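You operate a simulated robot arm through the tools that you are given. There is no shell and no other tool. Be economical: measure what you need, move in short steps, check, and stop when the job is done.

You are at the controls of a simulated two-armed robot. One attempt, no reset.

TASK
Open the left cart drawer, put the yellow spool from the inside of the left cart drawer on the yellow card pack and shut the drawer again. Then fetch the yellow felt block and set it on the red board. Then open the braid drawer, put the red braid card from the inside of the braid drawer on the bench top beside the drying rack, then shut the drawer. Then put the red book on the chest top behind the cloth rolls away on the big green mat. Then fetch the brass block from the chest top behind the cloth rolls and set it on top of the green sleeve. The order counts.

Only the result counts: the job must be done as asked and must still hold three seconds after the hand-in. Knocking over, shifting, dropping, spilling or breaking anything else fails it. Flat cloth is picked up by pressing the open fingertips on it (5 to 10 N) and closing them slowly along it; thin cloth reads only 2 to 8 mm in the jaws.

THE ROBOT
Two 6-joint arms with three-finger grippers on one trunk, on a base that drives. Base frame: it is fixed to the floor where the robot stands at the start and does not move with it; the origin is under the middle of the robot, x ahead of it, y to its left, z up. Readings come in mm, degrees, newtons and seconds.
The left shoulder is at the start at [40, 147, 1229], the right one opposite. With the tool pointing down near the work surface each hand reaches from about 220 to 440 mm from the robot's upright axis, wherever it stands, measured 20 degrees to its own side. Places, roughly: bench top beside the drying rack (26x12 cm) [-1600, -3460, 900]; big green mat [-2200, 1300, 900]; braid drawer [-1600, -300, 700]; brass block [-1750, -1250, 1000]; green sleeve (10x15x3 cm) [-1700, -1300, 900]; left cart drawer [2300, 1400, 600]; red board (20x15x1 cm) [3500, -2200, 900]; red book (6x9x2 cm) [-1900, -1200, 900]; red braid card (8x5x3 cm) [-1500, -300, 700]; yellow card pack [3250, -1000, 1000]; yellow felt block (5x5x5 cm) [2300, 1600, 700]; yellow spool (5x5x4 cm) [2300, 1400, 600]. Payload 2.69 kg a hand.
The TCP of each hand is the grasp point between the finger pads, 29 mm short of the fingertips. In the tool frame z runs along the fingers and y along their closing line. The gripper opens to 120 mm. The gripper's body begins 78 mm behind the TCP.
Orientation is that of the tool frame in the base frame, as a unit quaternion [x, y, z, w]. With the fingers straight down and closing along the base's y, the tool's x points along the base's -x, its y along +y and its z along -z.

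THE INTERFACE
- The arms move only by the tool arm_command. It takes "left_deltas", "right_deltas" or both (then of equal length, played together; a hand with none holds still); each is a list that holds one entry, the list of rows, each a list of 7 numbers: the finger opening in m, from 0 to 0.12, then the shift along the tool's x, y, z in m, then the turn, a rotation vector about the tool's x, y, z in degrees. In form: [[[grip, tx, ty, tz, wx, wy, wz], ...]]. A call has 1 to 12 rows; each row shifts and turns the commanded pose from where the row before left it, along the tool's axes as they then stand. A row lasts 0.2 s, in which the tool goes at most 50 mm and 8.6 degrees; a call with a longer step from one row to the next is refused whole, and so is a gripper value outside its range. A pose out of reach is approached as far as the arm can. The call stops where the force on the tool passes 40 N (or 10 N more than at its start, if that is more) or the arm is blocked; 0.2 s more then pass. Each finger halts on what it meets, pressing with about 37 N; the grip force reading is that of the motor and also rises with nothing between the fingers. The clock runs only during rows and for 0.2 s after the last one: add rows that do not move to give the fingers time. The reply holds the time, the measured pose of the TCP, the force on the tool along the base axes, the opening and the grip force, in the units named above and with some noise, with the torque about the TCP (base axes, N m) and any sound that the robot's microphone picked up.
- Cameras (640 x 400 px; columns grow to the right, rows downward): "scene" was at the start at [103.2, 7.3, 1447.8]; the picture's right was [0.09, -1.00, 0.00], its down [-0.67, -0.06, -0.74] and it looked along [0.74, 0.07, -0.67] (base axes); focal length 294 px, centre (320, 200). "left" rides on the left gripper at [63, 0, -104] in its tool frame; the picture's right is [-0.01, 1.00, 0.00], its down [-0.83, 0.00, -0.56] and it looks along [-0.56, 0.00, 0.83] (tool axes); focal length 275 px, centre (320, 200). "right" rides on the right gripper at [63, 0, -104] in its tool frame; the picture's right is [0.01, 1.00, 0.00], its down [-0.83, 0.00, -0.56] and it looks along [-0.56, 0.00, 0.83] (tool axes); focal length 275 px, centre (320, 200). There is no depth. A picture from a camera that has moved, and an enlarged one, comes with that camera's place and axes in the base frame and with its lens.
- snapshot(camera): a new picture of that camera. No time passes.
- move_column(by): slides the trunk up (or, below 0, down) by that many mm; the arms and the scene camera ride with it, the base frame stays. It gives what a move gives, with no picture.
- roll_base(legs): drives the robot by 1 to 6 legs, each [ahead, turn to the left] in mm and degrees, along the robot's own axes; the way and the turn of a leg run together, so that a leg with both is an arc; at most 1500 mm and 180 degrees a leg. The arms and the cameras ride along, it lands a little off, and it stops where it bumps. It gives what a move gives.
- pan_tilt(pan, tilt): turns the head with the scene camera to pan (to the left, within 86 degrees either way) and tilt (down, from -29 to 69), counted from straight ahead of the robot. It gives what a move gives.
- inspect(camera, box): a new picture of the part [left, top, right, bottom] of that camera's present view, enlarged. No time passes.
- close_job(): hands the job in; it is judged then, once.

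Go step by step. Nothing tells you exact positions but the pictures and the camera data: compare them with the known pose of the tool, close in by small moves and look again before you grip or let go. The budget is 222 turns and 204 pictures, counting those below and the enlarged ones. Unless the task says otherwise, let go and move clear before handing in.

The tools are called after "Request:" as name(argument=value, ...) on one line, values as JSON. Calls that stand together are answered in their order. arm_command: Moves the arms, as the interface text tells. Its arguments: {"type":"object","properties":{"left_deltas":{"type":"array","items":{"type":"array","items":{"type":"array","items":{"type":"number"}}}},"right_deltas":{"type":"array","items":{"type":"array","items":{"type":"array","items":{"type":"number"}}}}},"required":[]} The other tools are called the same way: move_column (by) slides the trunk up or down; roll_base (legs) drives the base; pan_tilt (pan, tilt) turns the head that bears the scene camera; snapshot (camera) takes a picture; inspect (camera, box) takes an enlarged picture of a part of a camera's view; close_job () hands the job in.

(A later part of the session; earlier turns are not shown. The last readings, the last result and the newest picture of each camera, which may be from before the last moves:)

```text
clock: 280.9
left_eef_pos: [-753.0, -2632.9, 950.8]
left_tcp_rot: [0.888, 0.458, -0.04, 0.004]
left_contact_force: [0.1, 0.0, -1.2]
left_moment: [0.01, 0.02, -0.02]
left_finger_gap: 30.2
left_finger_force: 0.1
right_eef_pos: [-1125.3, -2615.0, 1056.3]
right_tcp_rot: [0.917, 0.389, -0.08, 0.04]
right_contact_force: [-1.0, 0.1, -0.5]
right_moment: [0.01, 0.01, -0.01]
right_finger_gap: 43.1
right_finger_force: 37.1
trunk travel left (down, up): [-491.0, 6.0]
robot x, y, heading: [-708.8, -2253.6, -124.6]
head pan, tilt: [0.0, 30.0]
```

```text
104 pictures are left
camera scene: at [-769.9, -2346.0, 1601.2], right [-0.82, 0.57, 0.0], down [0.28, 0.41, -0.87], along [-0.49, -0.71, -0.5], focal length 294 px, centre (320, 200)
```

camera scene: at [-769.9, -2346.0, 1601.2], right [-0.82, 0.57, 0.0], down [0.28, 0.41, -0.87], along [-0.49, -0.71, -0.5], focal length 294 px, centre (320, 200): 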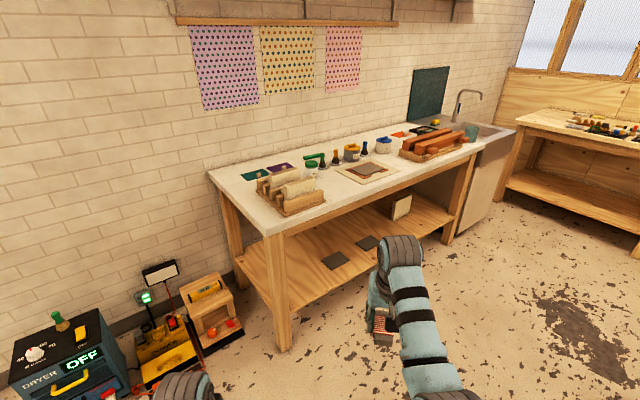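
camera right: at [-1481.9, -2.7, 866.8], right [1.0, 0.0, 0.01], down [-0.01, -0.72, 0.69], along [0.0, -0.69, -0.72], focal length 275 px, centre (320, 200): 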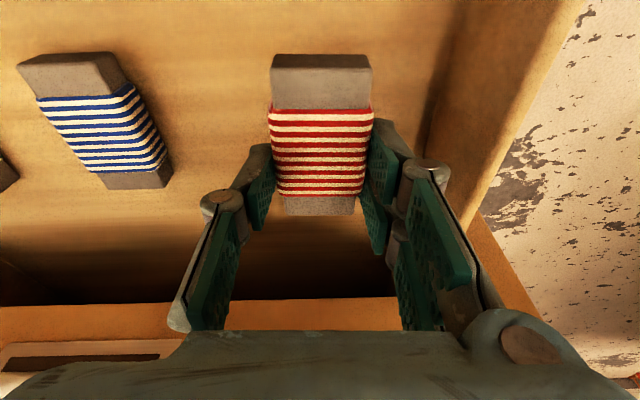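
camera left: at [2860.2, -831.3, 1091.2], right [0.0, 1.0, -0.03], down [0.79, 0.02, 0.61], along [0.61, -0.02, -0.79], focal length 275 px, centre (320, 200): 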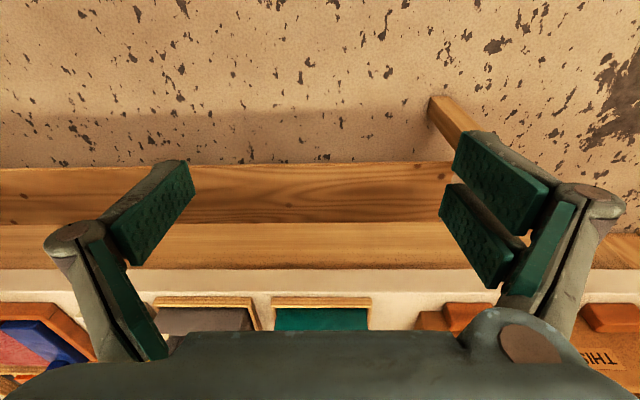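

Request:
inspect(camera="scene", box=[200, 110, 480, 250])

```text
2.29 times, centred on (340, 180) of scene
camera zoom: at [-769.9, -2346.0, 1601.2], right [-0.82, 0.57, 0.0], down [0.28, 0.41, -0.87], along [-0.49, -0.71, -0.5], focal length 673 px, centre (274, 246)
```

zoom: 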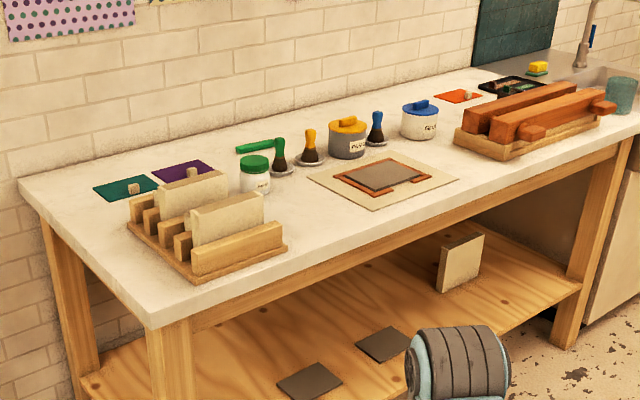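

The free strip beside the drying rack is at about (-1610, -3460). Drive to a spot in front of it.

Request:
roll_base(legs=[[0, -31.2], [975, 0], [0, 74.9], [140, 0]])

Request:
pan_tilt(pan=-10, tilt=42)

Request:
snapshot(camera="scene")

Request:
snapshot(camera="right")

```text
clock: 291.6
left_eef_pos: [-1360.1, -3094.5, 953.2]
left_tcp_rot: [0.672, 0.739, -0.037, 0.019]
left_contact_force: [0.7, -0.8, -0.5]
left_moment: [0.03, 0.02, 0.02]
left_finger_gap: 30.0
left_finger_force: 0.1
right_eef_pos: [-1652.7, -3325.8, 1058.2]
right_tcp_rot: [0.723, 0.685, -0.063, 0.067]
right_contact_force: [-0.4, 0.4, 0.2]
right_moment: [-0.06, 0.02, 0.01]
right_finger_gap: 42.9
right_finger_force: 37.3
trunk travel left (down, up): [-491.0, 6.0]
robot x, y, heading: [-1575.8, -2781.0, -83.9]
head pan, tilt: [0.0, 30.0]
```

```text
clock: 292.3
left_eef_pos: [-1359.7, -3097.5, 951.3]
left_tcp_rot: [0.671, 0.74, -0.036, 0.018]
left_contact_force: [-0.4, -0.2, 0.0]
left_moment: [-0.01, 0.0, -0.01]
left_finger_gap: 30.0
left_finger_force: 0.0
right_eef_pos: [-1653.3, -3329.6, 1056.5]
right_tcp_rot: [0.723, 0.685, -0.061, 0.065]
right_contact_force: [-0.1, -0.1, -0.6]
right_moment: [-0.03, 0.01, -0.02]
right_finger_gap: 42.8
right_finger_force: 36.6
trunk travel left (down, up): [-491.0, 6.0]
robot x, y, heading: [-1571.4, -2778.5, -83.7]
head pan, tilt: [-10.0, 42.0]
```

```text
102 pictures are left
camera scene: at [-1576.6, -2885.9, 1583.1], right [-1.0, 0.06, 0.0], down [0.04, 0.67, -0.74], along [-0.05, -0.74, -0.67], focal length 294 px, centre (320, 200)
```

scene: 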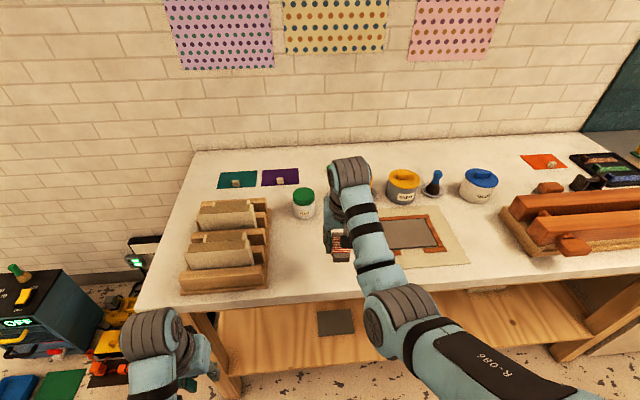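

```text
101 pictures are left
camera right: at [-1648.2, -3249.9, 1146.0], right [1.0, -0.05, 0.01], down [-0.04, -0.72, 0.7], along [-0.03, -0.69, -0.72], focal length 275 px, centre (320, 200)
```

right: 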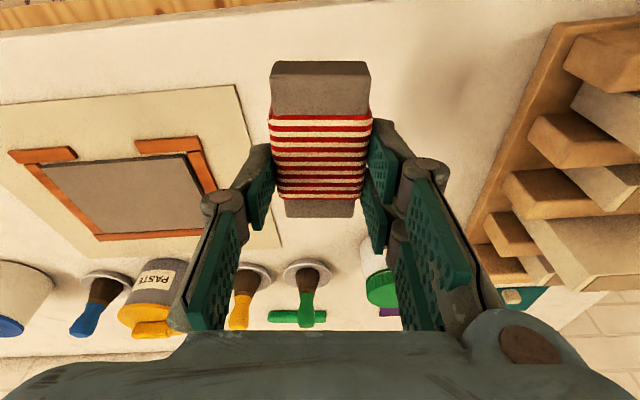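

The free strip lies between the mat and rack around (-1600, -3460). Turn left 2.9°, drive 128 mm, then check.

Request:
roll_base(legs=[[0, 2.9], [126, 0]])

Request:
arm_command(right_deltas=[[[0.02, 0.006, 0, 0.034, 0, 0, 0], [0.02, 0.006, 0, 0.034, 0, 0, 0]]])

Request:
snapshot(camera="right")

Request:
snapshot(camera="scene")

```text
clock: 294.0
left_eef_pos: [-1324.2, -3205.8, 953.8]
left_tcp_rot: [0.653, 0.756, -0.037, 0.021]
left_contact_force: [0.2, 0.1, -0.1]
left_moment: [-0.03, -0.05, 0.01]
left_finger_gap: 30.2
left_finger_force: 0.1
right_eef_pos: [-1604.7, -3452.3, 1059.6]
right_tcp_rot: [0.705, 0.703, -0.062, 0.069]
right_contact_force: [0.2, 0.7, -0.6]
right_moment: [-0.06, -0.03, 0.03]
right_finger_gap: 42.7
right_finger_force: 37.1
trunk travel left (down, up): [-491.0, 6.0]
robot x, y, heading: [-1554.3, -2903.8, -80.5]
head pan, tilt: [-10.0, 42.0]
```

```text
clock: 294.6
left_eef_pos: [-1324.5, -3209.0, 952.2]
left_tcp_rot: [0.652, 0.757, -0.036, 0.02]
left_contact_force: [-0.5, 0.0, 0.0]
left_moment: [-0.02, 0.0, -0.02]
left_finger_gap: 30.1
left_finger_force: 0.0
right_eef_pos: [-1605.5, -3454.4, 985.9]
right_tcp_rot: [0.705, 0.704, -0.06, 0.067]
right_contact_force: [-0.1, -0.5, 1.1]
right_moment: [-0.04, 0.01, -0.01]
right_finger_gap: 43.2
right_finger_force: 36.7
trunk travel left (down, up): [-491.0, 6.0]
robot x, y, heading: [-1552.4, -2905.3, -80.9]
head pan, tilt: [-10.0, 42.0]
```

```text
100 pictures are left
camera right: at [-1605.2, -3375.3, 1076.5], right [1.0, 0.0, 0.01], down [-0.01, -0.72, 0.7], along [0.01, -0.7, -0.72], focal length 275 px, centre (320, 200)
```

right: 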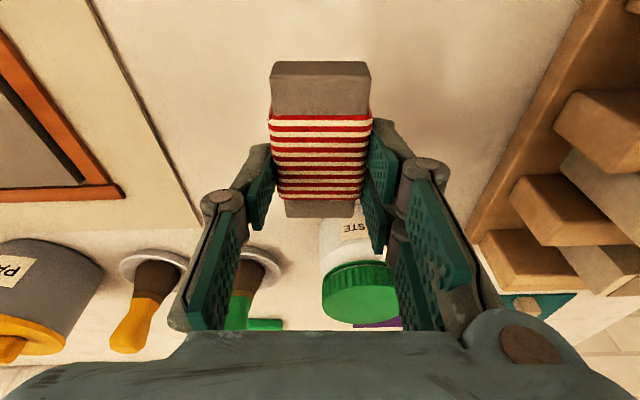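

```text
99 pictures are left
camera scene: at [-1552.2, -3007.2, 1583.2], right [-1.0, 0.01, 0.0], down [0.01, 0.67, -0.74], along [-0.01, -0.74, -0.67], focal length 294 px, centre (320, 200)
```

scene: 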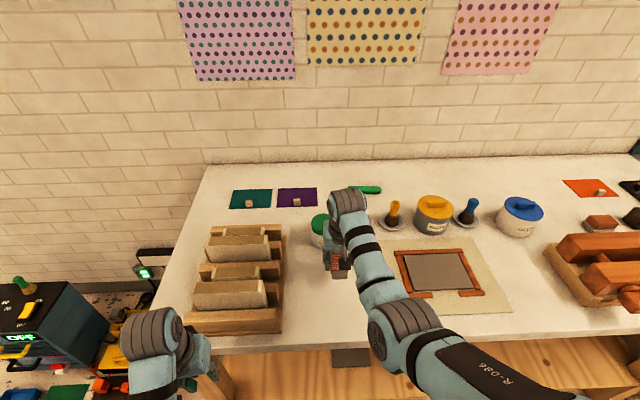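

Position is good. Descend toward the bench.

Request:
arm_command(right_deltas=[[[0.02, 0.004, 0, 0.025, 0, 0, 0], [0.02, 0.004, 0, 0.023, 0, 0, 0], [0.02, 0, 0, 0, 0, 0, 0]]])

Request:
inspect(camera="scene", box=[280, 180, 420, 310])

```text
clock: 295.4
left_eef_pos: [-1325.0, -3209.8, 953.1]
left_tcp_rot: [0.653, 0.756, -0.036, 0.019]
left_contact_force: [-0.5, 0.1, 0.3]
left_moment: [-0.01, 0.0, 0.02]
left_finger_gap: 29.8
left_finger_force: 0.1
right_eef_pos: [-1604.6, -3457.2, 937.8]
right_tcp_rot: [0.705, 0.703, -0.06, 0.067]
right_contact_force: [-1.1, 0.6, -0.6]
right_moment: [-0.01, 0.01, -0.01]
right_finger_gap: 42.8
right_finger_force: 37.4
trunk travel left (down, up): [-491.0, 6.0]
robot x, y, heading: [-1553.3, -2904.0, -80.9]
head pan, tilt: [-10.0, 42.0]
```

```text
3.08 times, centred on (350, 245) of scene
camera zoom: at [-1551.2, -3009.7, 1583.0], right [-1.0, 0.01, 0.0], down [0.01, 0.67, -0.74], along [-0.01, -0.74, -0.67], focal length 906 px, centre (228, 62)
```

zoom: 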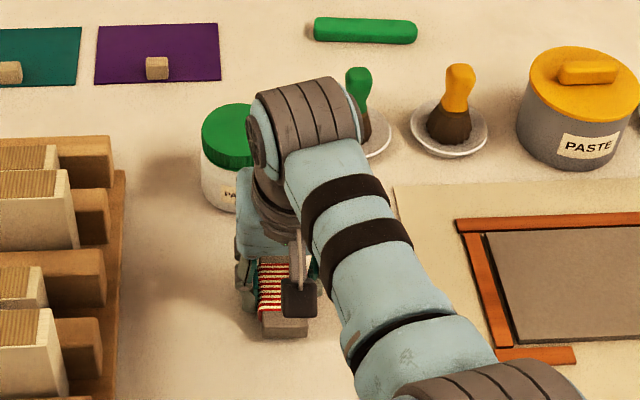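

Request:
arm_command(right_deltas=[[[0.02, 0.001, 0, 0.005, 0, 0, 0], [0.02, 0.001, 0, 0.005, 0, 0, 0], [0.02, 0, 0, 0, 0, 0, 0]]])

Request:
arm_command(right_deltas=[[[0.02, 0.0005, 0, 0.003, 0, 0, 0], [0.02, 0, 0, 0, 0, 0, 0]]])

Request:
arm_command(right_deltas=[[[0.02, 0.0005, 0, 0.003, 0, 0, 0], [0.02, 0, 0, 0, 0, 0, 0]]])

Request:
arm_command(right_deltas=[[[0.02, 0.0005, 0, 0.003, 0, 0, 0], [0.02, 0, 0, 0, 0, 0, 0]]])

```text
clock: 296.2
left_eef_pos: [-1324.1, -3207.5, 953.2]
left_tcp_rot: [0.653, 0.756, -0.037, 0.02]
left_contact_force: [-0.4, -0.1, -0.1]
left_moment: [-0.01, 0.02, 0.0]
left_finger_gap: 30.2
left_finger_force: 0.1
right_eef_pos: [-1604.1, -3457.1, 931.4]
right_tcp_rot: [0.706, 0.702, -0.063, 0.072]
right_contact_force: [-1.5, -9.5, 35.0]
right_moment: [0.38, -0.55, -0.23]
right_finger_gap: 42.9
right_finger_force: 36.6
trunk travel left (down, up): [-491.0, 6.0]
robot x, y, heading: [-1554.1, -2903.1, -80.9]
head pan, tilt: [-10.0, 42.0]
```

```text
clock: 296.6
left_eef_pos: [-1324.3, -3207.6, 953.0]
left_tcp_rot: [0.653, 0.756, -0.036, 0.02]
left_contact_force: [0.0, 0.7, -0.4]
left_moment: [0.02, 0.02, 0.01]
left_finger_gap: 29.9
left_finger_force: 0.0
right_eef_pos: [-1604.3, -3456.8, 932.0]
right_tcp_rot: [0.705, 0.702, -0.064, 0.072]
right_contact_force: [-1.6, 7.3, 16.7]
right_moment: [0.55, -0.28, 0.16]
right_finger_gap: 42.7
right_finger_force: 37.0
trunk travel left (down, up): [-491.0, 6.0]
robot x, y, heading: [-1552.3, -2908.1, -80.8]
head pan, tilt: [-10.0, 42.0]
stopped in row 1 (right hand): the force on the tool passed its limit at 48 N (the readings are from after the stop); the commanded pose is now the measured one
```

```text
clock: 297.2
left_eef_pos: [-1326.1, -3205.7, 953.4]
left_tcp_rot: [0.653, 0.756, -0.037, 0.02]
left_contact_force: [0.2, 0.4, -0.2]
left_moment: [0.02, -0.01, 0.01]
left_finger_gap: 29.9
left_finger_force: 0.0
right_eef_pos: [-1603.4, -3460.8, 931.0]
right_tcp_rot: [0.706, 0.701, -0.067, 0.076]
right_contact_force: [-1.0, 9.4, 24.2]
right_moment: [0.83, -0.32, 0.22]
right_finger_gap: 42.6
right_finger_force: 36.9
trunk travel left (down, up): [-491.0, 6.0]
robot x, y, heading: [-1555.0, -2909.1, -80.4]
head pan, tilt: [-10.0, 42.0]
stopped in row 2 (right hand): the force on the tool passed its limit at 41 N (the readings are from after the stop); the commanded pose is now the measured one
```

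```text
clock: 297.7
left_eef_pos: [-1324.2, -3206.3, 953.5]
left_tcp_rot: [0.653, 0.756, -0.037, 0.02]
left_contact_force: [0.1, -0.2, -0.1]
left_moment: [0.03, -0.03, -0.02]
left_finger_gap: 30.0
left_finger_force: 0.1
right_eef_pos: [-1603.6, -3462.6, 931.0]
right_tcp_rot: [0.705, 0.702, -0.068, 0.079]
right_contact_force: [-0.8, 12.0, 29.2]
right_moment: [0.98, -0.26, 0.18]
right_finger_gap: 43.0
right_finger_force: 37.5
trunk travel left (down, up): [-491.0, 6.0]
robot x, y, heading: [-1552.5, -2902.7, -80.6]
head pan, tilt: [-10.0, 42.0]
stopped in row 2 (right hand): the force on the tool passed its limit at 45 N (the readings are from after the stop); the commanded pose is now the measured one
```

Card is on the bench. Ease up 2 mm, open, and lift away.

Request:
arm_command(right_deltas=[[[0.035, 0, 0, -0.002, 0, 0, 0], [0.045, 0, 0, 0, 0, 0, 0], [0.055, 0, 0, 0, 0, 0, 0], [0.07, 0, 0, 0, 0, 0, 0], [0.08, 0, 0, 0, 0, 0, 0]]])

Request:
arm_command(right_deltas=[[[0.08, -0.003, 0, -0.02, 0, 0, 0], [0.08, -0.006, 0, -0.04, 0, 0, 0], [0.08, -0.006, 0, -0.04, 0, 0, 0]]])

Request:
snapshot(camera="right")

```text
clock: 298.9
left_eef_pos: [-1324.8, -3210.1, 951.4]
left_tcp_rot: [0.653, 0.757, -0.036, 0.018]
left_contact_force: [0.5, -0.3, 0.5]
left_moment: [0.0, 0.05, 0.03]
left_finger_gap: 30.0
left_finger_force: 0.0
right_eef_pos: [-1603.4, -3464.7, 930.5]
right_tcp_rot: [0.705, 0.702, -0.067, 0.077]
right_contact_force: [0.2, 0.0, -0.6]
right_moment: [-0.01, 0.03, -0.01]
right_finger_gap: 80.3
right_finger_force: 0.1
trunk travel left (down, up): [-491.0, 6.0]
robot x, y, heading: [-1555.7, -2904.8, -80.9]
head pan, tilt: [-10.0, 42.0]
```

```text
clock: 299.7
left_eef_pos: [-1324.3, -3211.1, 951.6]
left_tcp_rot: [0.653, 0.756, -0.036, 0.019]
left_contact_force: [-0.5, 0.6, 0.3]
left_moment: [-0.01, 0.02, 0.04]
left_finger_gap: 29.8
left_finger_force: 0.1
right_eef_pos: [-1606.5, -3459.9, 1032.4]
right_tcp_rot: [0.706, 0.701, -0.066, 0.076]
right_contact_force: [0.0, -0.3, -0.7]
right_moment: [0.0, -0.03, 0.01]
right_finger_gap: 79.8
right_finger_force: 0.0
trunk travel left (down, up): [-491.0, 6.0]
robot x, y, heading: [-1551.8, -2909.1, -81.0]
head pan, tilt: [-10.0, 42.0]
```

```text
97 pictures are left
camera right: at [-1607.0, -3378.1, 1120.4], right [1.0, 0.0, 0.01], down [-0.01, -0.7, 0.71], along [0.01, -0.71, -0.7], focal length 275 px, centre (320, 200)
```

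right: 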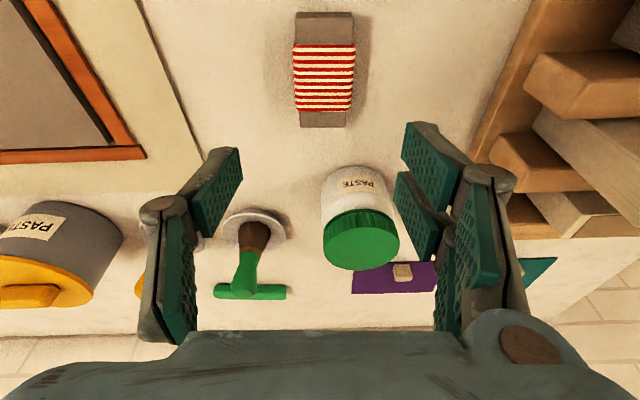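

The red card lies in the free strip by the drying rack. Now return to shut the braid drawer.

Request:
roll_base(legs=[[-250, 0], [0, 105.5], [976, 0], [0, 65.5], [1410, 0], [1410, 0]])

Request:
inspect(camera="scene", box=[0, 0, 640, 400])

```text
clock: 326.6
left_eef_pos: [-764.7, 881.0, 951.5]
left_tcp_rot: [-0.689, 0.723, 0.015, 0.038]
left_contact_force: [-0.3, 0.2, 0.2]
left_moment: [0.02, 0.03, 0.06]
left_finger_gap: 30.0
left_finger_force: 0.0
right_eef_pos: [-438.2, 1071.8, 1032.4]
right_tcp_rot: [-0.63, 0.77, 0.07, 0.074]
right_contact_force: [-0.1, 1.0, 0.4]
right_moment: [0.03, -0.01, -0.01]
right_finger_gap: 79.9
right_finger_force: 0.0
trunk travel left (down, up): [-491.0, 6.0]
robot x, y, heading: [-602.0, 540.6, 88.3]
head pan, tilt: [-10.0, 42.0]
```

```text
1.00 times, centred on (320, 200) of scene (not enlarged: the box is as wide or as high as the picture)
camera zoom: at [-580.5, 640.5, 1583.1], right [0.98, -0.21, 0.0], down [-0.14, -0.65, -0.74], along [0.15, 0.73, -0.67], focal length 294 px, centre (320, 200)
```

zoom: 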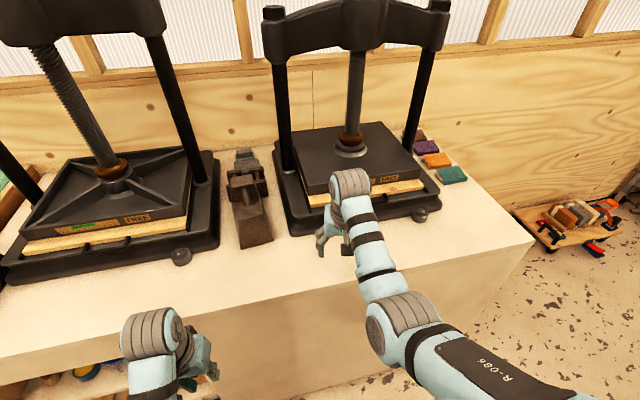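

I stopped close to the press bench but nothing was touched. Back off, then drive into the corridor and face the drawer.

Request:
roll_base(legs=[[-100, 0], [0, 81.6], [854, 0], [0, 100.1]])

Request:
pan_tilt(pan=-12, tilt=45)

Request:
snapshot(camera="scene")

```text
clock: 339.5
left_eef_pos: [-1254.9, 266.7, 950.7]
left_tcp_rot: [0.726, 0.687, -0.038, 0.015]
left_contact_force: [-0.1, -0.5, -0.1]
left_moment: [0.0, 0.01, -0.05]
left_finger_gap: 30.2
left_finger_force: 0.1
right_eef_pos: [-1581.3, 79.3, 1031.5]
right_tcp_rot: [0.773, 0.626, -0.074, 0.068]
right_contact_force: [-0.2, 0.5, 1.0]
right_moment: [-0.02, -0.02, 0.0]
right_finger_gap: 80.0
right_finger_force: 0.1
trunk travel left (down, up): [-491.0, 6.0]
robot x, y, heading: [-1414.1, 609.6, -92.4]
head pan, tilt: [-10.0, 42.0]
```

```text
clock: 340.1
left_eef_pos: [-1254.8, 267.5, 951.1]
left_tcp_rot: [0.726, 0.687, -0.037, 0.015]
left_contact_force: [0.3, 0.7, -0.1]
left_moment: [-0.04, 0.05, 0.03]
left_finger_gap: 30.0
left_finger_force: 0.0
right_eef_pos: [-1582.6, 79.0, 1031.7]
right_tcp_rot: [0.773, 0.627, -0.073, 0.07]
right_contact_force: [0.1, 0.6, -0.5]
right_moment: [0.0, -0.01, 0.01]
right_finger_gap: 80.0
right_finger_force: 0.0
trunk travel left (down, up): [-491.0, 6.0]
robot x, y, heading: [-1420.1, 610.7, -92.5]
head pan, tilt: [-12.0, 45.0]
```

```text
95 pictures are left
camera scene: at [-1439.4, 511.8, 1578.7], right [-0.97, 0.25, 0.0], down [0.18, 0.69, -0.71], along [-0.18, -0.69, -0.71], focal length 294 px, centre (320, 200)
```

scene: 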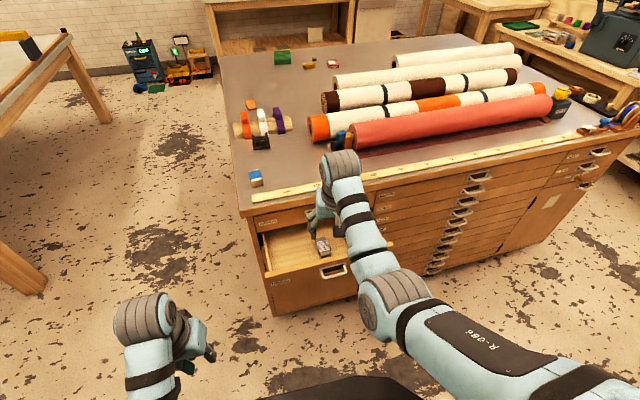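

Drawer still open as left. Close fingers, pitch the right hand to ~57°, retract slightly, and lower.

Request:
arm_command(right_deltas=[[[0.04, 0, 0, 0, 0, -8, 0], [0.02, 0, 0, 0, 0, -8, 0], [0, 0, 0, 0, 0, -8, 0], [0, 0.017, 0, -0.011, 0, 0, 0], [0, 0.0, 0, 0, -3, 0, -5]]])

Request:
move_column(by=-270)

Request:
snapshot(camera="right")

Request:
snapshot(camera="scene")

```text
clock: 341.5
left_eef_pos: [-1253.3, 268.7, 950.6]
left_tcp_rot: [0.726, 0.687, -0.037, 0.015]
left_contact_force: [0.5, 0.2, 1.4]
left_moment: [0.01, 0.01, -0.02]
left_finger_gap: 30.0
left_finger_force: 0.1
right_eef_pos: [-1595.0, 70.2, 1071.9]
right_tcp_rot: [0.698, 0.625, -0.267, 0.226]
right_contact_force: [1.0, -0.5, 0.7]
right_moment: [-0.01, 0.0, -0.01]
right_finger_gap: 0.0
right_finger_force: 29.1
trunk travel left (down, up): [-491.0, 6.0]
robot x, y, heading: [-1418.4, 612.6, -92.4]
head pan, tilt: [-12.0, 45.0]
stopped in row 5 (right hand): the arm was blocked; the commanded pose is now the measured one
```

```text
clock: 344.3
left_eef_pos: [-1256.7, 266.9, 681.2]
left_tcp_rot: [0.726, 0.687, -0.037, 0.015]
left_contact_force: [-1.3, -0.7, -0.4]
left_moment: [0.01, 0.01, 0.02]
left_finger_gap: 29.9
left_finger_force: 0.1
right_eef_pos: [-1595.5, 71.6, 801.5]
right_tcp_rot: [0.699, 0.625, -0.266, 0.224]
right_contact_force: [-0.2, -0.2, -0.5]
right_moment: [-0.03, -0.03, -0.01]
right_finger_gap: 0.1
right_finger_force: 28.1
trunk travel left (down, up): [-221.0, 276.0]
robot x, y, heading: [-1417.7, 607.9, -92.2]
head pan, tilt: [-12.0, 45.0]
```

```text
94 pictures are left
camera right: at [-1579.7, 185.3, 838.1], right [0.99, -0.11, -0.02], down [-0.01, -0.27, 0.96], along [-0.12, -0.96, -0.27], focal length 275 px, centre (320, 200)
```

right: 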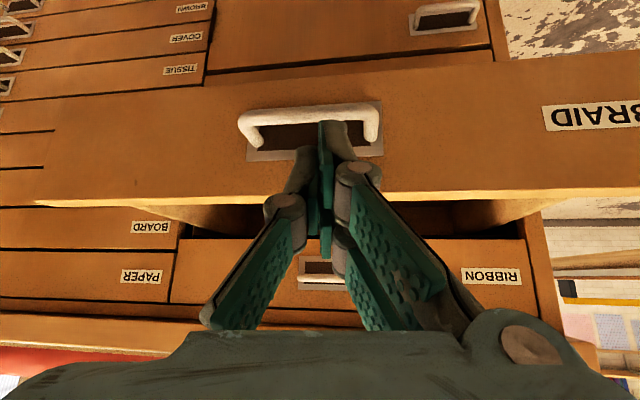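

```text
93 pictures are left
camera scene: at [-1439.2, 512.0, 1309.4], right [-0.97, 0.25, 0.0], down [0.18, 0.69, -0.71], along [-0.18, -0.68, -0.71], focal length 294 px, centre (320, 200)
```

scene: 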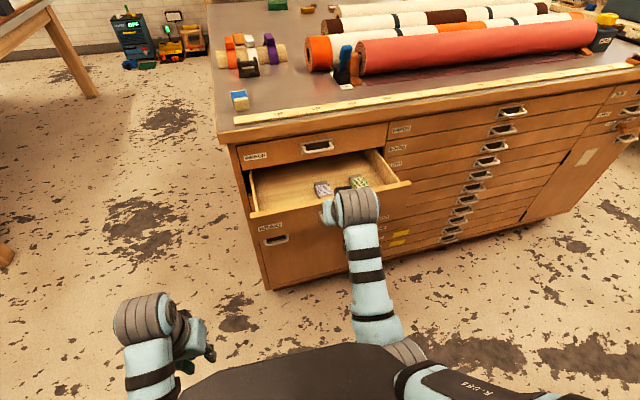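

Lower 30 mm so the tips meet the handle, then push the drawer closed.

Request:
move_column(by=-32)

Request:
roll_base(legs=[[110, 0.6], [80, 0]])

Request:
snapshot(camera="scene")

```text
clock: 345.0
left_eef_pos: [-1254.7, 270.0, 650.4]
left_tcp_rot: [0.726, 0.686, -0.038, 0.015]
left_contact_force: [-0.5, -0.4, 0.5]
left_moment: [-0.02, 0.01, -0.01]
left_finger_gap: 29.9
left_finger_force: 0.1
right_eef_pos: [-1594.7, 72.6, 772.1]
right_tcp_rot: [0.698, 0.624, -0.267, 0.226]
right_contact_force: [0.0, 0.6, 16.9]
right_moment: [-0.34, -0.03, -0.04]
right_finger_gap: 5.8
right_finger_force: 29.2
trunk travel left (down, up): [-189.0, 308.0]
robot x, y, heading: [-1419.9, 611.3, -92.5]
head pan, tilt: [-12.0, 45.0]
```

```text
clock: 346.9
left_eef_pos: [-1257.6, 93.0, 649.5]
left_tcp_rot: [0.723, 0.69, -0.038, 0.016]
left_contact_force: [-0.3, 0.0, 0.2]
left_moment: [0.0, 0.03, -0.02]
left_finger_gap: 30.1
left_finger_force: 0.1
right_eef_pos: [-1597.4, -104.4, 773.1]
right_tcp_rot: [0.697, 0.627, -0.266, 0.223]
right_contact_force: [2.5, 5.2, 3.5]
right_moment: [0.0, -0.03, 0.01]
right_finger_gap: 0.0
right_finger_force: 28.4
trunk travel left (down, up): [-189.0, 308.0]
robot x, y, heading: [-1427.2, 434.1, -92.0]
head pan, tilt: [-12.0, 45.0]
stopped in leg 2: the force on the tool passed its limit at 152 N (the readings are from after the stop); the commanded pose is now the measured one
```

```text
92 pictures are left
camera scene: at [-1443.7, 337.0, 1277.5], right [-0.97, 0.24, 0.0], down [0.17, 0.69, -0.71], along [-0.17, -0.69, -0.71], focal length 294 px, centre (320, 200)
```

scene: 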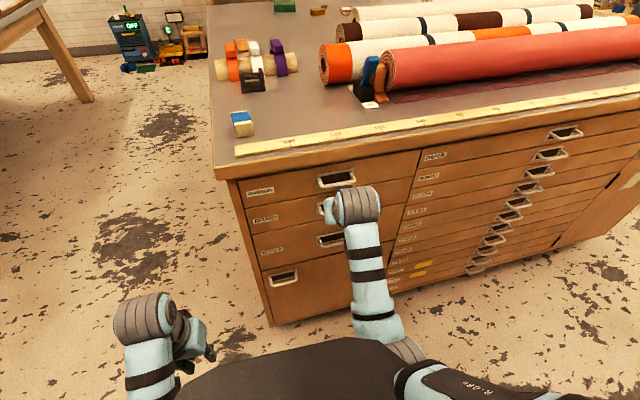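

It stopped hard, apparently shut. Back off and inspect.

Request:
roll_base(legs=[[-60, 0]])

Request:
inspect(camera="scene", box=[210, 150, 450, 300])

Request:
snapshot(camera="right")

```text
clock: 347.9
left_eef_pos: [-1255.2, 153.7, 651.0]
left_tcp_rot: [0.723, 0.69, -0.038, 0.016]
left_contact_force: [0.4, -0.4, 1.0]
left_moment: [-0.02, -0.01, -0.02]
left_finger_gap: 29.7
left_finger_force: 0.0
right_eef_pos: [-1594.6, -44.4, 773.2]
right_tcp_rot: [0.697, 0.629, -0.264, 0.224]
right_contact_force: [1.5, 0.7, 1.6]
right_moment: [-0.02, 0.01, 0.0]
right_finger_gap: 0.0
right_finger_force: 28.5
trunk travel left (down, up): [-189.0, 308.0]
robot x, y, heading: [-1423.1, 497.4, -91.8]
head pan, tilt: [-12.0, 45.0]
```

```text
2.67 times, centred on (330, 225) of scene
camera zoom: at [-1442.0, 397.8, 1277.6], right [-0.97, 0.24, 0.0], down [0.17, 0.69, -0.71], along [-0.17, -0.69, -0.71], focal length 785 px, centre (293, 133)
```

zoom: 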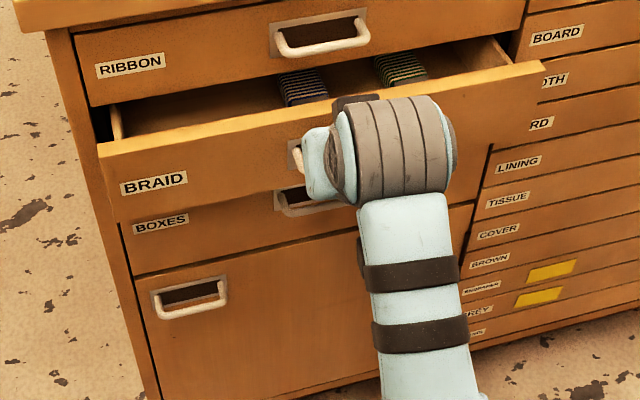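

```text
90 pictures are left
camera right: at [-1580.4, 70.0, 809.6], right [0.99, -0.11, -0.02], down [-0.01, -0.27, 0.96], along [-0.11, -0.96, -0.27], focal length 275 px, centre (320, 200)
```

right: 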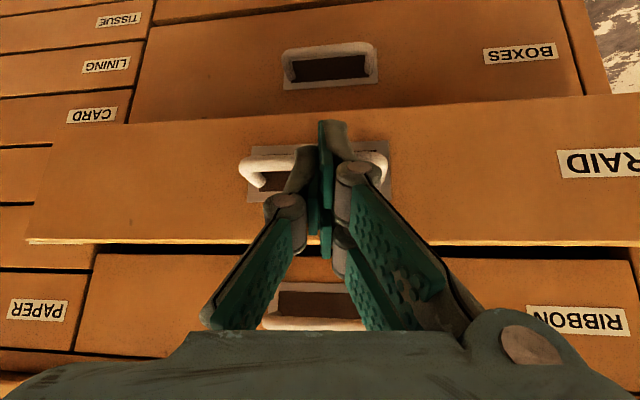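

The closed tips had hooked behind the bar and pulled it open again. Retract along the tool axis, then push with the fingers wide open, straddling the handle.

Request:
arm_command(right_deltas=[[[0, 0, 0, -0.02, 0, 0, 0], [0, 0, 0, -0.03, 0, 0, 0], [0, 0, 0, -0.03, 0, 0, 0]]])

Request:
snapshot(camera="right")

```text
clock: 348.9
left_eef_pos: [-1255.9, 153.3, 650.2]
left_tcp_rot: [0.723, 0.69, -0.037, 0.015]
left_contact_force: [0.4, -0.5, -0.1]
left_moment: [0.0, 0.02, -0.03]
left_finger_gap: 29.7
left_finger_force: 0.0
right_eef_pos: [-1638.8, 1.9, 834.5]
right_tcp_rot: [0.697, 0.619, -0.312, 0.183]
right_contact_force: [-1.2, -1.3, 0.2]
right_moment: [-0.02, -0.02, 0.04]
right_finger_gap: 0.0
right_finger_force: 28.5
trunk travel left (down, up): [-189.0, 308.0]
robot x, y, heading: [-1422.8, 499.2, -91.8]
head pan, tilt: [-12.0, 45.0]
stopped in row 3 (right hand): the arm was blocked; the commanded pose is now the measured one
```

```text
89 pictures are left
camera right: at [-1614.1, 116.2, 868.0], right [0.98, -0.16, -0.13], down [0.09, -0.27, 0.96], along [-0.19, -0.95, -0.25], focal length 275 px, centre (320, 200)
```

right: 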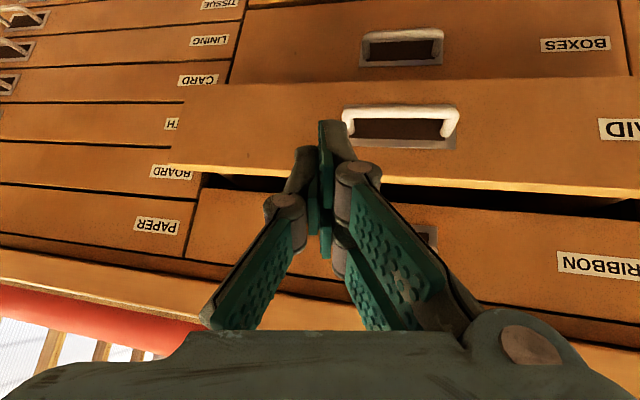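

Request:
roll_base(legs=[[-75, 0]])

Request:
arm_command(right_deltas=[[[0.04, -0.02, 0.02, 0.015, 0, 0, 0], [0.08, -0.02, 0.02, 0.015, 0, 0, 5.5], [0.12, 0, 0, 0, 0, 0, 5.5], [0.12, 0, 0, 0, 0, 4, 0], [0.12, 0, 0, 0, -4, 0, -5]]])

Request:
snapshot(camera="right")

```text
clock: 349.9
left_eef_pos: [-1253.5, 226.5, 649.4]
left_tcp_rot: [0.722, 0.691, -0.038, 0.016]
left_contact_force: [0.8, -0.1, -0.4]
left_moment: [-0.03, -0.03, -0.05]
left_finger_gap: 29.8
left_finger_force: 0.1
right_eef_pos: [-1636.5, 78.2, 834.5]
right_tcp_rot: [0.697, 0.619, -0.311, 0.183]
right_contact_force: [0.7, -0.4, -0.8]
right_moment: [0.02, -0.02, 0.03]
right_finger_gap: 0.4
right_finger_force: 28.0
trunk travel left (down, up): [-189.0, 308.0]
robot x, y, heading: [-1423.2, 568.8, -91.8]
head pan, tilt: [-12.0, 45.0]
```

```text
clock: 351.1
left_eef_pos: [-1254.0, 228.1, 651.2]
left_tcp_rot: [0.723, 0.69, -0.038, 0.016]
left_contact_force: [0.5, -0.1, -0.4]
left_moment: [-0.01, 0.0, -0.03]
left_finger_gap: 29.9
left_finger_force: 0.1
right_eef_pos: [-1603.9, 20.5, 831.9]
right_tcp_rot: [0.731, 0.598, -0.254, 0.208]
right_contact_force: [0.1, 0.1, 0.2]
right_moment: [0.03, -0.02, -0.01]
right_finger_gap: 119.8
right_finger_force: 0.0
trunk travel left (down, up): [-189.0, 308.0]
robot x, y, heading: [-1421.2, 570.6, -91.9]
head pan, tilt: [-12.0, 45.0]
```

```text
88 pictures are left
camera right: at [-1581.0, 131.7, 874.0], right [0.98, -0.19, 0.0], down [-0.06, -0.3, 0.95], along [-0.18, -0.93, -0.31], focal length 275 px, centre (320, 200)
```

right: 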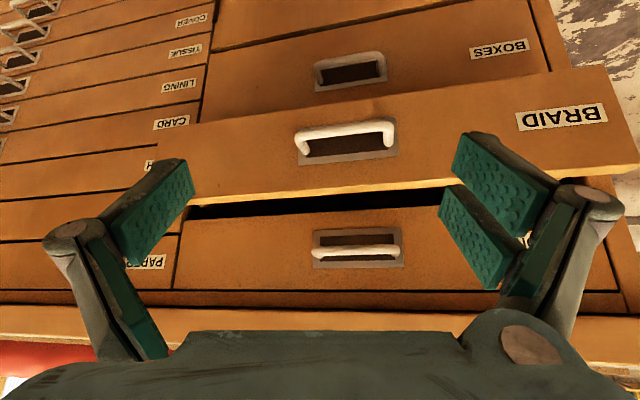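

Request:
arm_command(right_deltas=[[[0.12, 0, 0, 0, -3.1, 0, -3.9], [0.12, 0, 0, 0, -3.1, 0, -3.9]]])

Request:
move_column(by=-55)

Request:
roll_base(legs=[[165, 0.8]])

Request:
snapshot(camera="right")

```text
clock: 351.7
left_eef_pos: [-1254.1, 227.5, 650.7]
left_tcp_rot: [0.723, 0.69, -0.038, 0.015]
left_contact_force: [0.0, 1.0, 0.2]
left_moment: [0.0, 0.0, 0.01]
left_finger_gap: 30.2
left_finger_force: 0.1
right_eef_pos: [-1604.6, 20.8, 832.1]
right_tcp_rot: [0.676, 0.66, -0.235, 0.229]
right_contact_force: [-0.7, -0.4, 0.6]
right_moment: [0.01, 0.01, -0.01]
right_finger_gap: 119.9
right_finger_force: 0.0
trunk travel left (down, up): [-189.0, 308.0]
robot x, y, heading: [-1422.4, 571.2, -91.9]
head pan, tilt: [-12.0, 45.0]
```

```text
clock: 352.7
left_eef_pos: [-1254.8, 226.2, 604.4]
left_tcp_rot: [0.723, 0.689, -0.04, 0.016]
left_contact_force: [0.0, 1.1, 0.0]
left_moment: [0.0, 0.02, 0.0]
left_finger_gap: 30.0
left_finger_force: 0.0
right_eef_pos: [-1604.9, 21.9, 784.9]
right_tcp_rot: [0.676, 0.66, -0.235, 0.23]
right_contact_force: [-0.6, -0.1, 0.5]
right_moment: [0.03, -0.01, 0.03]
right_finger_gap: 120.0
right_finger_force: 0.1
trunk travel left (down, up): [-134.0, 363.0]
robot x, y, heading: [-1418.7, 569.3, -91.8]
head pan, tilt: [-12.0, 45.0]
```

```text
clock: 354.1
left_eef_pos: [-1253.1, 73.3, 605.7]
left_tcp_rot: [0.719, 0.694, -0.041, 0.02]
left_contact_force: [-0.1, -0.3, 0.5]
left_moment: [0.0, -0.02, -0.02]
left_finger_gap: 29.8
left_finger_force: 0.2
right_eef_pos: [-1598.9, -129.5, 784.4]
right_tcp_rot: [0.669, 0.668, -0.229, 0.233]
right_contact_force: [-0.3, 0.8, 1.6]
right_moment: [-0.03, -0.11, 0.05]
right_finger_gap: 120.3
right_finger_force: 0.1
trunk travel left (down, up): [-134.0, 363.0]
robot x, y, heading: [-1427.4, 416.9, -91.4]
head pan, tilt: [-12.0, 45.0]
stopped in leg 1: the force on the tool passed its limit at 82 N (the readings are from after the stop); the commanded pose is now the measured one
```

```text
87 pictures are left
camera right: at [-1598.2, -17.6, 826.6], right [1.0, 0.0, 0.0], down [0.0, -0.31, 0.95], along [0.0, -0.95, -0.31], focal length 275 px, centre (320, 200)
```

right: 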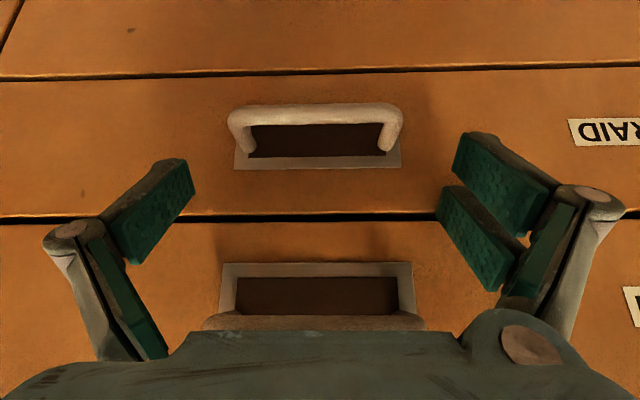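

Looks shut. Back away carefully and verify.

Request:
roll_base(legs=[[-120, 0]])

Request:
snapshot(camera="right")

Request:
inspect(camera="scene", box=[210, 130, 450, 280])

```text
clock: 355.3
left_eef_pos: [-1250.9, 190.6, 608.2]
left_tcp_rot: [0.719, 0.693, -0.044, 0.023]
left_contact_force: [0.6, 0.5, 0.0]
left_moment: [-0.02, -0.01, -0.03]
left_finger_gap: 30.1
left_finger_force: 0.1
right_eef_pos: [-1597.4, -9.6, 784.4]
right_tcp_rot: [0.669, 0.668, -0.229, 0.233]
right_contact_force: [0.5, 0.0, -0.7]
right_moment: [0.01, 0.0, 0.0]
right_finger_gap: 120.0
right_finger_force: 0.1
trunk travel left (down, up): [-134.0, 363.0]
robot x, y, heading: [-1420.4, 538.6, -91.3]
head pan, tilt: [-12.0, 45.0]
```

```text
86 pictures are left
camera right: at [-1596.6, 103.6, 826.2], right [1.0, 0.0, 0.0], down [0.0, -0.31, 0.95], along [0.0, -0.95, -0.31], focal length 275 px, centre (320, 200)
```

right: 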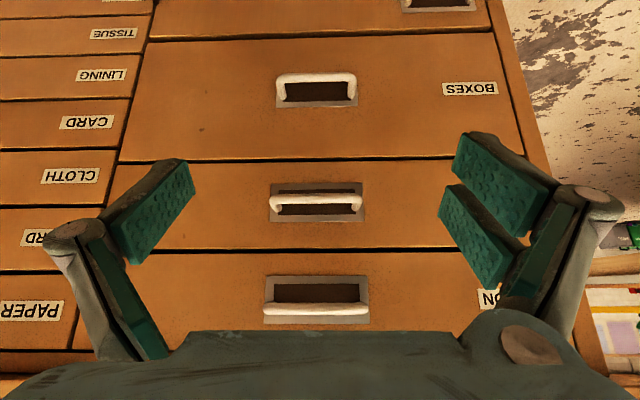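

```text
2.67 times, centred on (330, 205) of scene
camera zoom: at [-1440.5, 440.2, 1228.9], right [-0.97, 0.23, 0.0], down [0.16, 0.69, -0.71], along [-0.16, -0.69, -0.71], focal length 785 px, centre (293, 187)
```

zoom: 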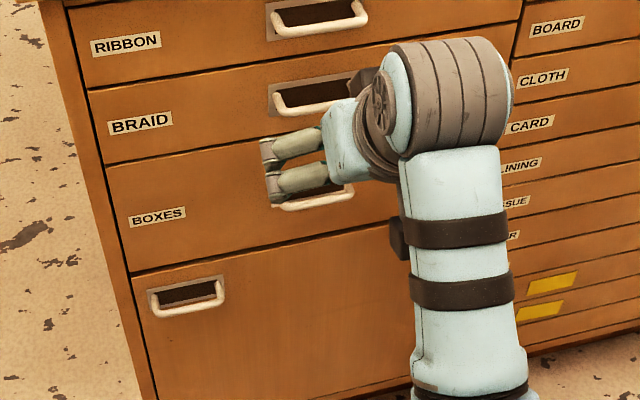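

The braid drawer is shut and flush. Next: the red book and brass block lie on the chest's south part (y≈-1200…-1300). Raise up, reset the hand, and drive round to the south side.

Request:
move_column(by=357)

Request:
arm_command(right_deltas=[[[0.09, 0, 0, 0, 0, 8, 0], [0.09, 0, 0, 0, 0, 8, 0], [0.09, 0, 0, 0, 0, 8, 0]]])

Request:
roll_base(legs=[[0, 91.3], [700, 0], [0, -90], [1320, 0], [1320, 0], [0, -90]])

Request:
pan_tilt(pan=-30, tilt=30)

Request:
snapshot(camera="scene")

```text
clock: 358.8
left_eef_pos: [-1251.0, 190.4, 957.3]
left_tcp_rot: [0.719, 0.694, -0.043, 0.022]
left_contact_force: [-0.9, 0.1, 0.0]
left_moment: [-0.01, 0.03, -0.01]
left_finger_gap: 29.9
left_finger_force: 0.0
right_eef_pos: [-1598.1, -10.3, 1132.7]
right_tcp_rot: [0.67, 0.667, -0.229, 0.232]
right_contact_force: [0.1, -0.7, 0.0]
right_moment: [0.02, 0.02, 0.01]
right_finger_gap: 120.1
right_finger_force: 0.1
trunk travel left (down, up): [-491.0, 6.0]
robot x, y, heading: [-1421.7, 540.2, -91.5]
head pan, tilt: [-12.0, 45.0]
```

```text
clock: 359.6
left_eef_pos: [-1251.4, 189.7, 957.0]
left_tcp_rot: [0.719, 0.693, -0.043, 0.022]
left_contact_force: [0.4, 0.2, 0.8]
left_moment: [0.01, 0.06, -0.01]
left_finger_gap: 30.0
left_finger_force: 0.1
right_eef_pos: [-1597.3, -10.4, 1133.6]
right_tcp_rot: [0.703, 0.701, -0.084, 0.086]
right_contact_force: [0.4, 0.4, -0.8]
right_moment: [0.01, -0.02, 0.0]
right_finger_gap: 89.9
right_finger_force: 0.1
trunk travel left (down, up): [-491.0, 6.0]
robot x, y, heading: [-1417.8, 538.2, -91.3]
head pan, tilt: [-12.0, 45.0]
```

```text
clock: 387.5
left_eef_pos: [-912.4, -2327.9, 956.8]
left_tcp_rot: [0.999, 0.018, -0.046, -0.014]
left_contact_force: [0.5, -0.3, -0.6]
left_moment: [0.01, 0.04, 0.02]
left_finger_gap: 29.9
left_finger_force: 0.0
right_eef_pos: [-1137.2, -1996.9, 1133.4]
right_tcp_rot: [0.992, 0.033, -0.122, 0.008]
right_contact_force: [0.6, -0.2, -0.4]
right_moment: [0.0, 0.0, -0.01]
right_finger_gap: 90.2
right_finger_force: 0.0
trunk travel left (down, up): [-491.0, 6.0]
robot x, y, heading: [-575.4, -2130.6, -177.1]
head pan, tilt: [-12.0, 45.0]
```

```text
clock: 388.3
left_eef_pos: [-912.1, -2327.5, 957.6]
left_tcp_rot: [0.999, 0.017, -0.047, -0.013]
left_contact_force: [0.3, 0.2, -0.2]
left_moment: [0.01, 0.01, 0.04]
left_finger_gap: 29.9
left_finger_force: 0.0
right_eef_pos: [-1136.6, -1996.2, 1133.3]
right_tcp_rot: [0.992, 0.033, -0.122, 0.007]
right_contact_force: [-0.3, 0.2, -0.7]
right_moment: [-0.01, -0.02, -0.02]
right_finger_gap: 90.3
right_finger_force: 0.1
trunk travel left (down, up): [-491.0, 6.0]
robot x, y, heading: [-580.4, -2136.4, -177.3]
head pan, tilt: [-30.0, 30.0]
```

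```text
84 pictures are left
camera scene: at [-678.1, -2093.2, 1601.2], right [0.46, 0.89, 0.0], down [0.45, -0.23, -0.87], along [-0.77, 0.4, -0.5], focal length 294 px, centre (320, 200)
```

scene: 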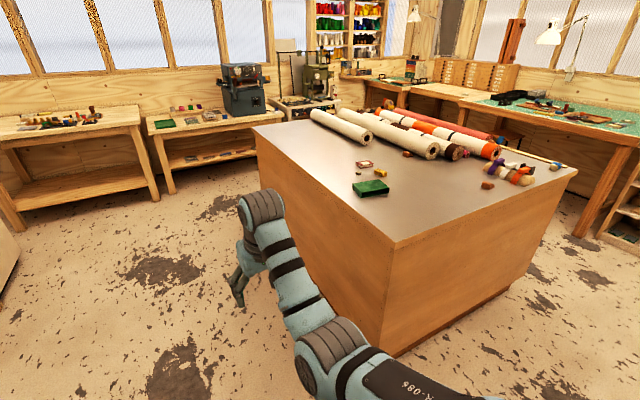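

Request:
inspect(camera="scene", box=[330, 130, 450, 215])

```text
4.71 times, centred on (390, 172) of scene
camera zoom: at [-678.1, -2093.2, 1601.2], right [0.46, 0.89, 0.0], down [0.45, -0.23, -0.87], along [-0.77, 0.4, -0.5], focal length 1385 px, centre (-9, 329)
```

zoom: 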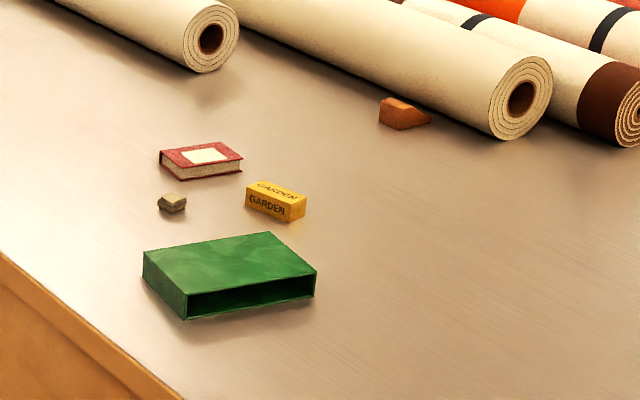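

Two candidates for brass: the yellow "GARDEN" block and a tiny grey-brown one; I'll inspect up close. First go to the book: drive to south of it and face +y.

Request:
roll_base(legs=[[0, -7.8], [765, 0], [765, 0], [0, -85.0], [200, 0]])

Request:
pan_tilt(pan=0, tilt=45)

Request:
snapshot(camera="scene")

Request:
snapshot(camera="right")

```text
clock: 401.4
left_eef_pos: [-2299.1, -1518.3, 953.8]
left_tcp_rot: [0.713, -0.701, -0.01, -0.029]
left_contact_force: [-1.0, -15.4, -3.4]
left_moment: [-0.52, -0.17, 0.39]
left_finger_gap: 30.4
left_finger_force: 0.0
right_eef_pos: [-1960.5, -1293.2, 1131.8]
right_tcp_rot: [0.717, -0.686, -0.09, -0.082]
right_contact_force: [0.5, 2.0, -0.3]
right_moment: [-0.07, -0.06, -0.04]
right_finger_gap: 89.6
right_finger_force: 0.0
trunk travel left (down, up): [-491.0, 6.0]
robot x, y, heading: [-2111.7, -1852.1, 91.4]
head pan, tilt: [-30.0, 30.0]
stopped in leg 5: the force on the tool passed its limit at 137 N (the readings are from after the stop); the commanded pose is now the measured one
```

```text
clock: 402.4
left_eef_pos: [-2295.9, -1517.8, 955.8]
left_tcp_rot: [0.711, -0.702, -0.015, -0.032]
left_contact_force: [0.4, -0.6, 1.9]
left_moment: [0.0, 0.02, -0.01]
left_finger_gap: 29.8
left_finger_force: 0.0
right_eef_pos: [-1959.7, -1295.6, 1131.9]
right_tcp_rot: [0.716, -0.688, -0.088, -0.083]
right_contact_force: [0.2, -0.2, 0.0]
right_moment: [0.03, -0.04, -0.01]
right_finger_gap: 90.1
right_finger_force: 0.1
trunk travel left (down, up): [-491.0, 6.0]
robot x, y, heading: [-2112.8, -1852.9, 91.3]
head pan, tilt: [0.0, 45.0]
```

```text
82 pictures are left
camera scene: at [-2112.8, -1750.6, 1578.8], right [1.0, 0.02, 0.0], down [0.02, -0.71, -0.71], along [-0.02, 0.71, -0.71], focal length 294 px, centre (320, 200)
```

scene: 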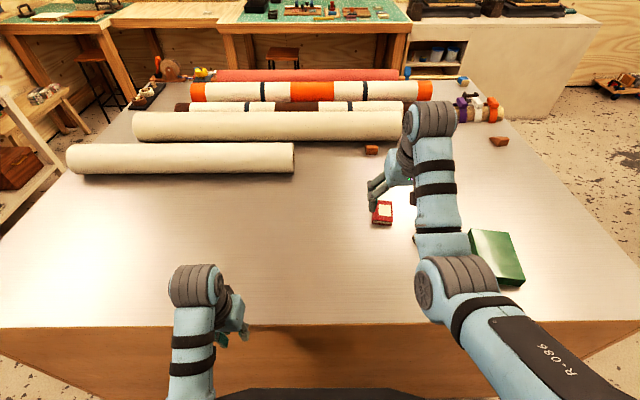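

```text
81 pictures are left
camera right: at [-1953.3, -1383.1, 1217.8], right [-1.0, -0.05, 0.0], down [-0.03, 0.67, 0.74], along [-0.04, 0.74, -0.67], focal length 275 px, centre (320, 200)
```

right: 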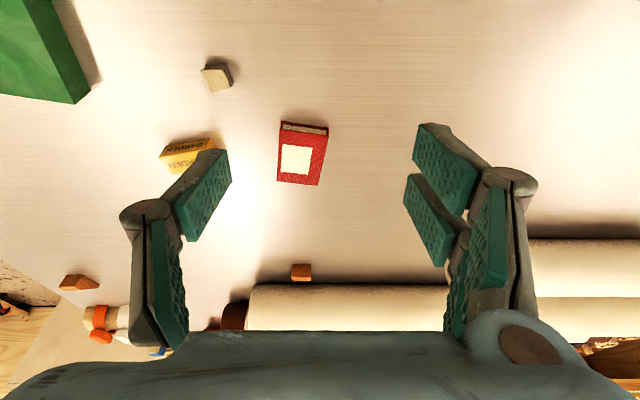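

The left fingertips bumped the chest edge; I'll raise the left hand. The book is at about (-1944, -1173). Inspect the two brass candidates too.

Request:
inspect(camera="right", box=[140, 40, 340, 200])

Request:
arm_command(left_deltas=[[[0.03, -0.02, 0, -0.03, 0, 0, 0], [0.03, -0.02, 0, -0.03, 0, 0, 0], [0.03, -0.01, 0, -0.03, 0, 0, 0]]])

```text
2.50 times, centred on (240, 120) of right
camera zoom: at [-1953.3, -1383.1, 1217.8], right [-1.0, -0.05, 0.0], down [-0.03, 0.67, 0.74], along [-0.04, 0.74, -0.67], focal length 688 px, centre (520, 400)
```

zoom: 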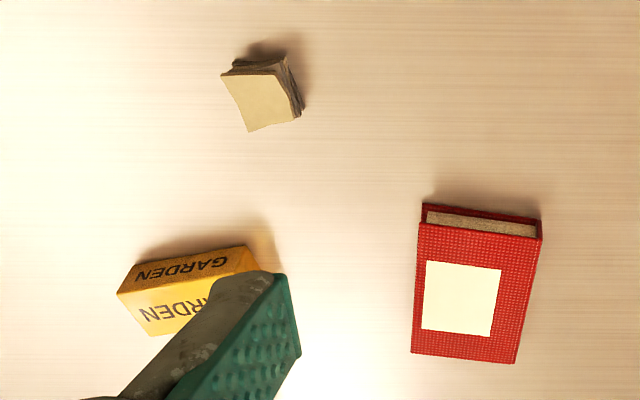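

```text
clock: 402.7
left_eef_pos: [-2295.8, -1517.3, 956.3]
left_tcp_rot: [0.714, -0.7, -0.012, -0.026]
left_contact_force: [1.2, -3.6, 8.7]
left_moment: [-0.13, 0.3, 0.12]
left_finger_gap: 29.9
left_finger_force: 0.0
left hand out of reach, approached as far as the arm can: row 1
right_eef_pos: [-1959.2, -1299.7, 1134.5]
right_tcp_rot: [0.716, -0.687, -0.091, -0.084]
right_contact_force: [0.4, 0.2, -0.3]
right_moment: [0.07, -0.01, 0.01]
right_finger_gap: 89.9
right_finger_force: 0.0
trunk travel left (down, up): [-491.0, 6.0]
robot x, y, heading: [-2112.2, -1855.2, 91.7]
head pan, tilt: [0.0, 45.0]
stopped in row 1 (left hand): the force on the tool passed its limit at 93 N (the readings are from after the stop); the commanded pose is now the measured one
```

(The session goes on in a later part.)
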